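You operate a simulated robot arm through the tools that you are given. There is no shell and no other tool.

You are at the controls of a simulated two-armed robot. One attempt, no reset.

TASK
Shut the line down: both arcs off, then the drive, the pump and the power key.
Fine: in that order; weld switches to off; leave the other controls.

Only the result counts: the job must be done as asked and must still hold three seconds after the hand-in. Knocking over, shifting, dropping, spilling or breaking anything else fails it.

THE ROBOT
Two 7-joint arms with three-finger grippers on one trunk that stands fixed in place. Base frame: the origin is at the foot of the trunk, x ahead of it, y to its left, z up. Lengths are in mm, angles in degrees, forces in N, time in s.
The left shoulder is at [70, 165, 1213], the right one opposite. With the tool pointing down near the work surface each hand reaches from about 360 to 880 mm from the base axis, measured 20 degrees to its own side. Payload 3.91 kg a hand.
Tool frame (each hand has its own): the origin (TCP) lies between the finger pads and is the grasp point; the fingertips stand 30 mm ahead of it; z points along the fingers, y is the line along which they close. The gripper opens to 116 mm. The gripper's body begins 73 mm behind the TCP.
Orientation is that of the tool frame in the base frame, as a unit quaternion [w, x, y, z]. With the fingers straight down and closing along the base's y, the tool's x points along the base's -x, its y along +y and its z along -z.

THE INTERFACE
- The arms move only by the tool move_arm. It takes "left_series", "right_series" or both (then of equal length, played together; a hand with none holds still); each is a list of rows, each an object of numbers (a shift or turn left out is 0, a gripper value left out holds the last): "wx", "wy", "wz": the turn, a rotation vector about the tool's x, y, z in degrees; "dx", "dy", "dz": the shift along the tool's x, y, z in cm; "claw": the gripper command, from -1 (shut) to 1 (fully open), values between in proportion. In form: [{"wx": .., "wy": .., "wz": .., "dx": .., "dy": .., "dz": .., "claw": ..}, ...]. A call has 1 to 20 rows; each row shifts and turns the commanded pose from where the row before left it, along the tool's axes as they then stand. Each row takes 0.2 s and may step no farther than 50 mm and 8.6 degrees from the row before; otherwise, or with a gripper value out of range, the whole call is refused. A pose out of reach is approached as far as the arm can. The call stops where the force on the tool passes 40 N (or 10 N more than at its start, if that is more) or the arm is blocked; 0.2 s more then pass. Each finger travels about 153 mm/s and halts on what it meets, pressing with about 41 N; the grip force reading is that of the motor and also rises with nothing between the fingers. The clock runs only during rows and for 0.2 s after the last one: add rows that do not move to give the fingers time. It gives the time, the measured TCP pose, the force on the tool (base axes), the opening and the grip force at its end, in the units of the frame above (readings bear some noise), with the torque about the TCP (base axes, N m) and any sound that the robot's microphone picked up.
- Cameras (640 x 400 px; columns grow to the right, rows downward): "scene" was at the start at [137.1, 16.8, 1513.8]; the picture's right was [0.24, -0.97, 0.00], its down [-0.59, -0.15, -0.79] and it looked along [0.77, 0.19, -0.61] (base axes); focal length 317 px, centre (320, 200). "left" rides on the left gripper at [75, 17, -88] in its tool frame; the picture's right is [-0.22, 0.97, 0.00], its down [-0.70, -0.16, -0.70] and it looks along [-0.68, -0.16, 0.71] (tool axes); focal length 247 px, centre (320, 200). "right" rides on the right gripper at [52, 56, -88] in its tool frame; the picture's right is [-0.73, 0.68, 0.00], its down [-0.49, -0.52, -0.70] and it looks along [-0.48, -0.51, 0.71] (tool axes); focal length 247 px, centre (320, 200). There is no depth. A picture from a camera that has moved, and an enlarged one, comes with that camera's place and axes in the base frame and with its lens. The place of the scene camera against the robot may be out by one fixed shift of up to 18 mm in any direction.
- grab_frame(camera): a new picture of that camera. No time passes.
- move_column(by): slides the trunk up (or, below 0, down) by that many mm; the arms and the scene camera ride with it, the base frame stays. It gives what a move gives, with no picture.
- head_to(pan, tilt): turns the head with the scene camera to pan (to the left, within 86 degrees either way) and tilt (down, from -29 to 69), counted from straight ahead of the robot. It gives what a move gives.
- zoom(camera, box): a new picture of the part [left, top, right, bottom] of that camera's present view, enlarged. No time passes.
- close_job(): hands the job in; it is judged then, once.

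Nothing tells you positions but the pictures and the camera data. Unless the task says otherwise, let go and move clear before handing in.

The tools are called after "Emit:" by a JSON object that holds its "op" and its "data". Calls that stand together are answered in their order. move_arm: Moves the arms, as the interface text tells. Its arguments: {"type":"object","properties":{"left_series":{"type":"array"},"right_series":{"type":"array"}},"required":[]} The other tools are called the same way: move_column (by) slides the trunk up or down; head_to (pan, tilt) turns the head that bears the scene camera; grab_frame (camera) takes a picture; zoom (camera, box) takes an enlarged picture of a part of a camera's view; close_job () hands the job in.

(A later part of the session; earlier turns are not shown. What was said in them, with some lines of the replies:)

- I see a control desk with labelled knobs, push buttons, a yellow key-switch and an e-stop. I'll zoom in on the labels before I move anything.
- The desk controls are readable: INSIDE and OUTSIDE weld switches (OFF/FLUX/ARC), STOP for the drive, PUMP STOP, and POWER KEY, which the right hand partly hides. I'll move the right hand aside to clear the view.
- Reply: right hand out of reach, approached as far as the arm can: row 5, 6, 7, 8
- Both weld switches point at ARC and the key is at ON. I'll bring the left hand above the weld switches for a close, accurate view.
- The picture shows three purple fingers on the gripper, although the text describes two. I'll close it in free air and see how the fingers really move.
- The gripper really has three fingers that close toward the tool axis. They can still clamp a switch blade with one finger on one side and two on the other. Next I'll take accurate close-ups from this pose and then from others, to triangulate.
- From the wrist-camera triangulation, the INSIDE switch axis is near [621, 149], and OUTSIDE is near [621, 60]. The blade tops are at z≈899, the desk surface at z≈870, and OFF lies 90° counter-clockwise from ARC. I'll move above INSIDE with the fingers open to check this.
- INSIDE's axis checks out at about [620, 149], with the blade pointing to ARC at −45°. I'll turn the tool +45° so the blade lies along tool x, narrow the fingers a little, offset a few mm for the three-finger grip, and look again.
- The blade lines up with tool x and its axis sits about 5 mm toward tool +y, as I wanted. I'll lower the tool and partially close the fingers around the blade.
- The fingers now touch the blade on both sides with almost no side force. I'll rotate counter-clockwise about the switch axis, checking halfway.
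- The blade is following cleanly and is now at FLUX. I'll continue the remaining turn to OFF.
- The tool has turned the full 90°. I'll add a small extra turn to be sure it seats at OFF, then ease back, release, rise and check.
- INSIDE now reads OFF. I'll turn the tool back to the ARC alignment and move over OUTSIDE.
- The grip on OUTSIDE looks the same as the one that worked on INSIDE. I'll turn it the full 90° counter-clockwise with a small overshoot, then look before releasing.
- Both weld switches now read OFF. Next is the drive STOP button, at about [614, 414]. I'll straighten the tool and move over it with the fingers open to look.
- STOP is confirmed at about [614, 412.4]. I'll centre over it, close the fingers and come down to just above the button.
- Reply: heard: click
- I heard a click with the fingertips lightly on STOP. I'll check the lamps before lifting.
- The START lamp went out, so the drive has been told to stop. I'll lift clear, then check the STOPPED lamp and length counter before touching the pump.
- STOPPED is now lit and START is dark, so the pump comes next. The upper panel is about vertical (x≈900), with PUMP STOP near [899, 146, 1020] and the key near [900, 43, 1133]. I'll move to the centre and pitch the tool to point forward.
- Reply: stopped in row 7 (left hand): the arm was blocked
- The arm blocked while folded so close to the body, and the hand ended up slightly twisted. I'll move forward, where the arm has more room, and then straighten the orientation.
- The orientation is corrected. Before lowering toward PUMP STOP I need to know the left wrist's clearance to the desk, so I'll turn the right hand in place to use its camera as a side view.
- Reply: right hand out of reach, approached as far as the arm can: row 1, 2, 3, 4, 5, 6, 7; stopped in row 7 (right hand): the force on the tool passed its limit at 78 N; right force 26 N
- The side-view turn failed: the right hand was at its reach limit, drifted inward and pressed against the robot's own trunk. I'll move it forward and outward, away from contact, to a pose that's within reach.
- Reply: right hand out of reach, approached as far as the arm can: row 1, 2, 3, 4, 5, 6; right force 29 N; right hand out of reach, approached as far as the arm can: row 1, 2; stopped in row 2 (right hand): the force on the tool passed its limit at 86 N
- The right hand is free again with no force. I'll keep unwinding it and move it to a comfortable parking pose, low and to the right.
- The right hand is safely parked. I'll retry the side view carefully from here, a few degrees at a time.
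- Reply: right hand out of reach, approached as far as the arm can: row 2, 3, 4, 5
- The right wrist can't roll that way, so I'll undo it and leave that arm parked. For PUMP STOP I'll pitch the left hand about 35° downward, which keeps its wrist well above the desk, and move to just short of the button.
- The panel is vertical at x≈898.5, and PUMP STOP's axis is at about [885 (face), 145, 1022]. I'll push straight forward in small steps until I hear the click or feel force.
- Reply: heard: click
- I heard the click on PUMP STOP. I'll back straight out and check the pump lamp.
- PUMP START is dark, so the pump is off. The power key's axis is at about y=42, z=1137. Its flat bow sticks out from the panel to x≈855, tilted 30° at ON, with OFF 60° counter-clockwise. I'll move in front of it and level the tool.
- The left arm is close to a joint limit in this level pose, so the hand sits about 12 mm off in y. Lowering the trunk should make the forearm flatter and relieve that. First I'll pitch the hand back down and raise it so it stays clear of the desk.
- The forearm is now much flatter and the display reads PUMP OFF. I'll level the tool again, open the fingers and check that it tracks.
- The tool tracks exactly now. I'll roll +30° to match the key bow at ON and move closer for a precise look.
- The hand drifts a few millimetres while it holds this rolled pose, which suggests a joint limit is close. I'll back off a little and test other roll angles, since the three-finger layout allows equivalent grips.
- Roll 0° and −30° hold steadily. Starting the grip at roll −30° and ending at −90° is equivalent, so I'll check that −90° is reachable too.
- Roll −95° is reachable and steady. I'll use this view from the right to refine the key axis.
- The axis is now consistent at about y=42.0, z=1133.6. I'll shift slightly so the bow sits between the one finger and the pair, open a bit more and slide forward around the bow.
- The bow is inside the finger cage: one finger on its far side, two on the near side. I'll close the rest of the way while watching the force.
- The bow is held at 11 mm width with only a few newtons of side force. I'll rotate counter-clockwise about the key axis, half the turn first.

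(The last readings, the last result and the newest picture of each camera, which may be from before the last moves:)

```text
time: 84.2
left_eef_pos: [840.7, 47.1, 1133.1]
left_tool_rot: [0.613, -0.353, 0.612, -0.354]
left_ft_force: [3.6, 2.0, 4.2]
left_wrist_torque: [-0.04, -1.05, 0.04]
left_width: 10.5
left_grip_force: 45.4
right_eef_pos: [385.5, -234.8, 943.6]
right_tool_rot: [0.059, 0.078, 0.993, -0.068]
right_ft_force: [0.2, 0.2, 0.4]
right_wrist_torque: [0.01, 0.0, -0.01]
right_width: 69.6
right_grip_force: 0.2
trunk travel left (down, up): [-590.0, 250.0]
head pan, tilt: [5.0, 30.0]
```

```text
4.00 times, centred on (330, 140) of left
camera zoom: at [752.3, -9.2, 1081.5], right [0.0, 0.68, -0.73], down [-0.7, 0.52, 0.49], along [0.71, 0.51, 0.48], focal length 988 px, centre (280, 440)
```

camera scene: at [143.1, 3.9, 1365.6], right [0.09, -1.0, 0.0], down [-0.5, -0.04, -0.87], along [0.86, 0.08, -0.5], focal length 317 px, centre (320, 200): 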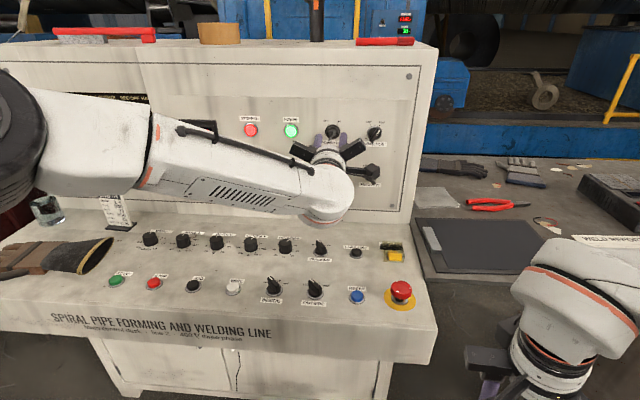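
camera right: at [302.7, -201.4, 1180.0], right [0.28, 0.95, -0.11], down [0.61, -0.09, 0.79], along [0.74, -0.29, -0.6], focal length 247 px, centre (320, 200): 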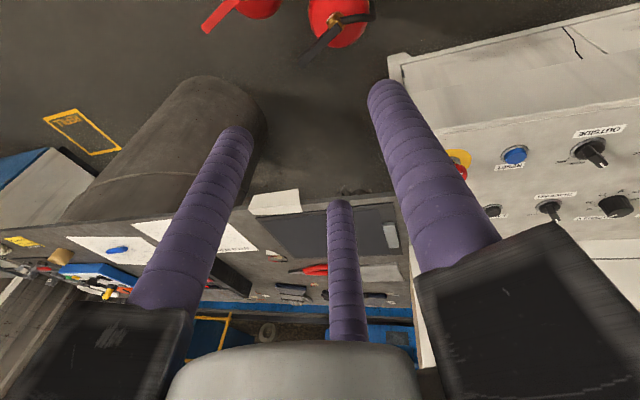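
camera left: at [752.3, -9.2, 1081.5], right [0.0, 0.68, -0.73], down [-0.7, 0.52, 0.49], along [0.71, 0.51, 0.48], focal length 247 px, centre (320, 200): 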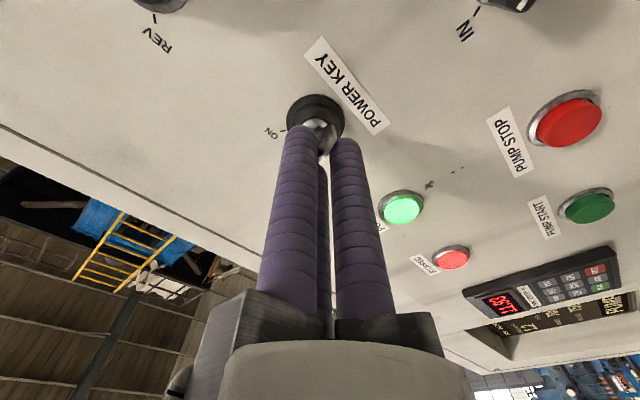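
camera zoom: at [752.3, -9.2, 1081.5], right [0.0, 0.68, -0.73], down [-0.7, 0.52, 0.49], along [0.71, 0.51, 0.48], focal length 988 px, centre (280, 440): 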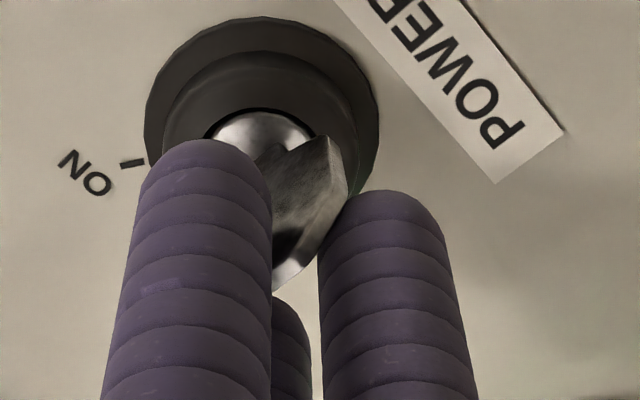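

The key is turning with the hand. I'll do the remaining 30°, plus a small overshoot to seat it at OFF.

Emit:
{"op": "move_arm", "data": {"left_series": [{"wz": -7.5, "dx": 0.03, "dy": 0.044}, {"wz": -7.5, "dx": 0.03, "dy": 0.044}, {"wz": -7.5, "dx": 0.03, "dy": 0.044}, {"wz": -7.5, "dx": 0.03, "dy": 0.044}, {"wz": -3, "dx": 0.01, "dy": 0.017}]}}

Emit:
{"op": "grab_frame", "data": {"camera": "left"}}

Emit:
{"op": "zoom", "data": {"camera": "left", "box": [250, 90, 410, 190]}}

Emit:
{"op": "grab_frame", "data": {"camera": "scene"}}

```text
time: 85.4
left_eef_pos: [840.5, 46.4, 1132.1]
left_tool_rot: [-0.489, 0.51, -0.487, 0.514]
left_ft_force: [10.6, 1.9, 14.9]
left_wrist_torque: [0.87, -0.77, 0.4]
left_width: 10.7
left_grip_force: 45.2
right_eef_pos: [384.4, -235.3, 945.3]
right_tool_rot: [0.058, 0.079, 0.993, -0.068]
right_ft_force: [-0.4, 0.0, -0.3]
right_wrist_torque: [-0.02, 0.02, 0.01]
right_width: 69.6
right_grip_force: 0.1
trunk travel left (down, up): [-590.0, 250.0]
head pan, tilt: [5.0, 30.0]
```

```text
taken
camera left: at [752.2, -29.5, 1118.2], right [0.01, 0.18, -0.98], down [-0.7, 0.7, 0.12], along [0.71, 0.69, 0.13], focal length 247 px, centre (320, 200)
```

left: 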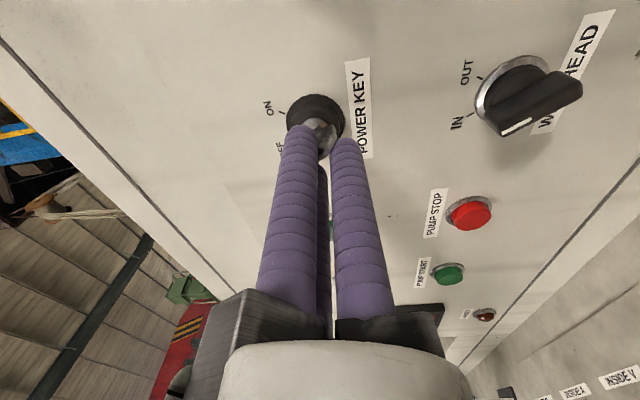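

```text
4.00 times, centred on (330, 140) of left
camera zoom: at [752.2, -29.5, 1118.2], right [0.01, 0.18, -0.98], down [-0.7, 0.7, 0.12], along [0.71, 0.69, 0.13], focal length 988 px, centre (280, 440)
```

zoom: 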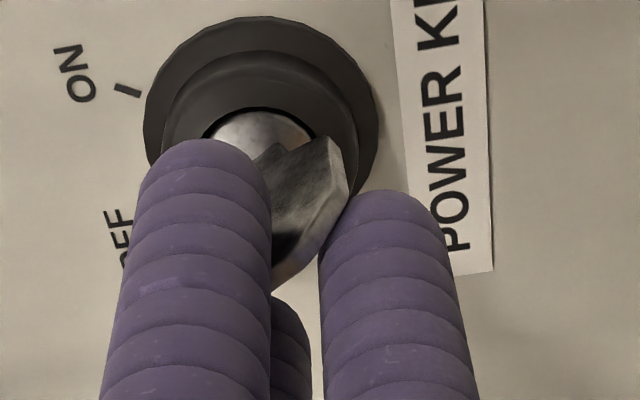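

```text
taken
camera scene: at [142.9, 4.1, 1365.7], right [0.09, -1.0, 0.0], down [-0.5, -0.04, -0.87], along [0.86, 0.08, -0.5], focal length 317 px, centre (320, 200)
```

scene: 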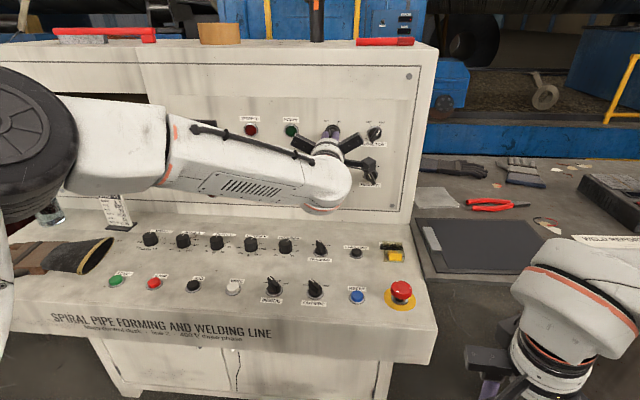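

All the panel lamps have gone dark and the key is against its OFF stop. I'll ease off the overshoot, open the fingers and back straight out.

Emit:
{"op": "move_arm", "data": {"left_series": [{"wz": 2, "dx": -0.007, "dy": -0.012}, {"claw": -0.5}, {"claw": -0.05}, {}, {"dz": -1.5}, {"dz": -2}, {"dz": -2}, {"dz": -2}, {}]}}

Emit:
{"op": "grab_frame", "data": {"camera": "left"}}

Emit:
{"op": "zoom", "data": {"camera": "left", "box": [260, 30, 400, 120]}}

Emit:
{"op": "grab_frame", "data": {"camera": "scene"}}

```text
time: 87.4
left_eef_pos: [766.0, 45.4, 1132.0]
left_tool_rot: [-0.498, 0.503, -0.497, 0.503]
left_ft_force: [0.5, -0.3, 0.1]
left_wrist_torque: [0.0, -0.01, -0.03]
left_width: 55.1
left_grip_force: 0.1
right_eef_pos: [384.1, -235.3, 943.4]
right_tool_rot: [0.058, 0.079, 0.993, -0.068]
right_ft_force: [-0.3, -0.5, 0.5]
right_wrist_torque: [-0.01, 0.01, 0.01]
right_width: 69.6
right_grip_force: 0.0
trunk travel left (down, up): [-590.0, 250.0]
head pan, tilt: [5.0, 30.0]
```

```text
taken
camera left: at [677.1, -28.4, 1115.4], right [0.0, 0.21, -0.98], down [-0.7, 0.7, 0.15], along [0.71, 0.68, 0.15], focal length 247 px, centre (320, 200)
```

left: 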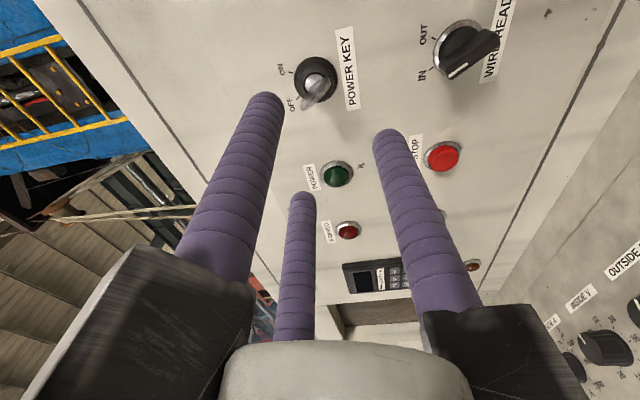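

```text
4.44 times, centred on (330, 75) of left
camera zoom: at [677.1, -28.4, 1115.4], right [0.0, 0.21, -0.98], down [-0.7, 0.7, 0.15], along [0.71, 0.68, 0.15], focal length 1098 px, centre (276, 756)
```

zoom: 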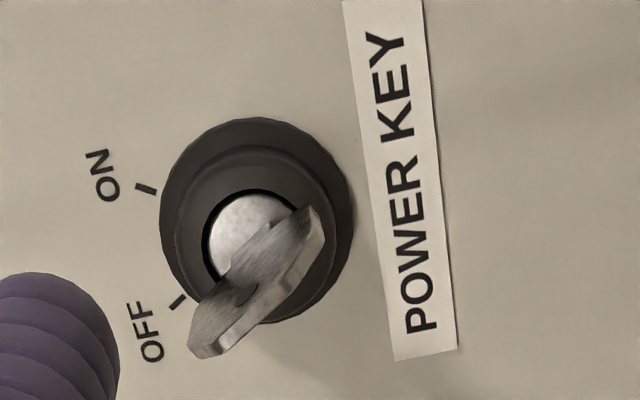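

```text
taken
camera scene: at [143.8, 3.8, 1365.5], right [0.09, -1.0, 0.0], down [-0.5, -0.04, -0.87], along [0.86, 0.08, -0.5], focal length 317 px, centre (320, 200)
```

scene: 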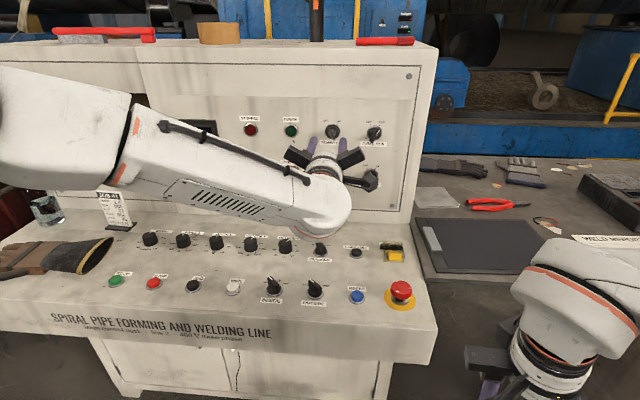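

The key sits at OFF with all the lamps dark. I'll raise the hand clear of the console and do a final check of all the controls.

Emit:
{"op": "move_arm", "data": {"left_series": [{"dy": -3, "dz": -0.5}, {"dy": -3, "dz": -0.5}, {"dy": -3, "dz": -0.5}, {}]}}

Emit:
{"op": "grab_frame", "data": {"camera": "scene"}}

Emit:
{"op": "zoom", "data": {"camera": "scene", "box": [230, 230, 430, 310]}}

Emit:
{"op": "zoom", "data": {"camera": "scene", "box": [90, 220, 290, 310]}}

Emit:
{"op": "zoom", "data": {"camera": "scene", "box": [180, 90, 420, 220]}}

```text
time: 88.4
left_eef_pos: [748.2, 48.7, 1220.2]
left_tool_rot: [-0.498, 0.501, -0.497, 0.504]
left_ft_force: [0.3, 0.8, 0.1]
left_wrist_torque: [-0.01, -0.02, -0.03]
left_width: 54.8
left_grip_force: 0.2
right_eef_pos: [385.6, -235.9, 943.2]
right_tool_rot: [0.059, 0.078, 0.993, -0.068]
right_ft_force: [0.0, -0.2, 0.0]
right_wrist_torque: [0.0, 0.03, 0.0]
right_width: 69.5
right_grip_force: 0.1
trunk travel left (down, up): [-590.0, 250.0]
head pan, tilt: [5.0, 30.0]
```

```text
taken
camera scene: at [143.8, 3.8, 1365.5], right [0.09, -1.0, 0.0], down [-0.5, -0.04, -0.87], along [0.86, 0.08, -0.5], focal length 317 px, centre (320, 200)
```

scene: 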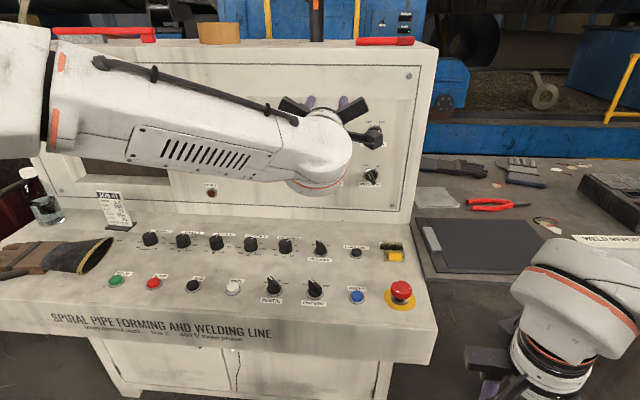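

```text
3.20 times, centred on (330, 270) of scene
camera zoom: at [143.8, 3.8, 1365.5], right [0.09, -1.0, 0.0], down [-0.5, -0.04, -0.87], along [0.86, 0.08, -0.5], focal length 1014 px, centre (288, -24)
```

zoom: 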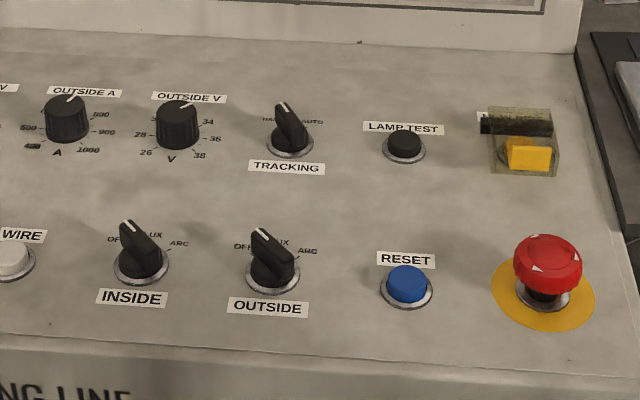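

```text
3.20 times, centred on (190, 265) of scene
camera zoom: at [143.8, 3.8, 1365.5], right [0.09, -1.0, 0.0], down [-0.5, -0.04, -0.87], along [0.86, 0.08, -0.5], focal length 1014 px, centre (736, -8)
```

zoom: 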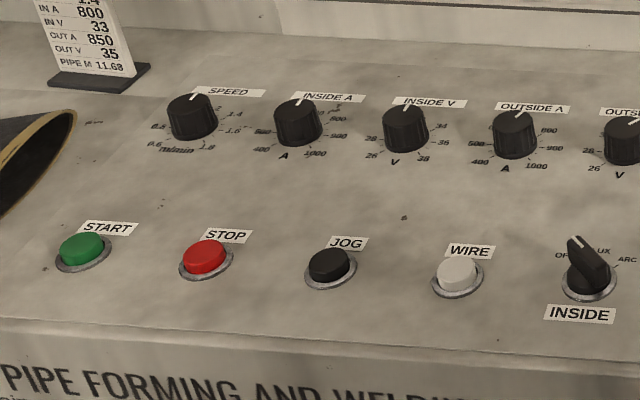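

```text
2.67 times, centred on (300, 155) of scene
camera zoom: at [143.8, 3.8, 1365.5], right [0.09, -1.0, 0.0], down [-0.5, -0.04, -0.87], along [0.86, 0.08, -0.5], focal length 845 px, centre (373, 320)
```

zoom: 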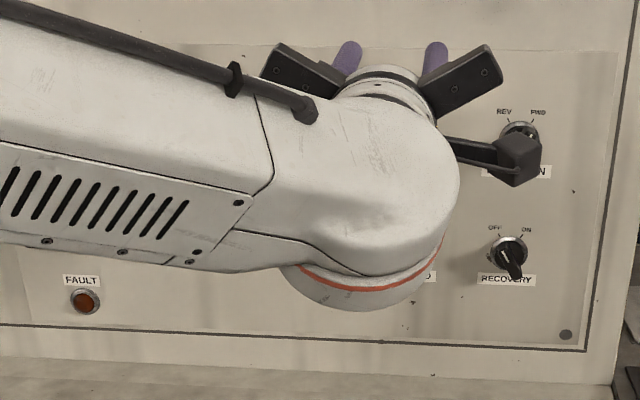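

INSIDE and OUTSIDE are at OFF, the drive and pump are stopped, and the power key is at OFF with all the lamps dark. The other controls look unchanged and both hands are clear, so I'm handing in.

Emit:
{"op": "close_job", "data": {}}

```text
The job is handed in.
```

The line is shut down in the order you asked, and the job is handed in; no verdict came back with the hand-in.

| Step | Action | What I saw |
|---|---|---|
| 1 | INSIDE, then OUTSIDE weld switch turned from ARC to OFF | Both pointers read OFF |
| 2 | Drive STOP pressed | Click heard, START lamp went out, STOPPED lamp lit |
| 3 | PUMP STOP pressed | Click heard, PUMP START lamp went out, display read PUMP OFF |
| 4 | POWER KEY turned from ON to OFF | Key points to OFF, POWER and STOPPED lamps went dark |

I did not operate any other control, and the ones I could see in the last pictures look unchanged. The left arm hid part of the upper panel in those pictures.

**Right hand contact:** partway through, I turned the right hand to get a side view and it pressed against something close to the trunk, most likely the robot itself. The force peaked at 78 N, then 86 N while I freed it. It did not touch the console, and I moved it to a clear spot. It took no part in the job.

The trunk is 160 mm lower than at the start, which I needed to reach the key straight on. Both hands are empty and clear of the console.
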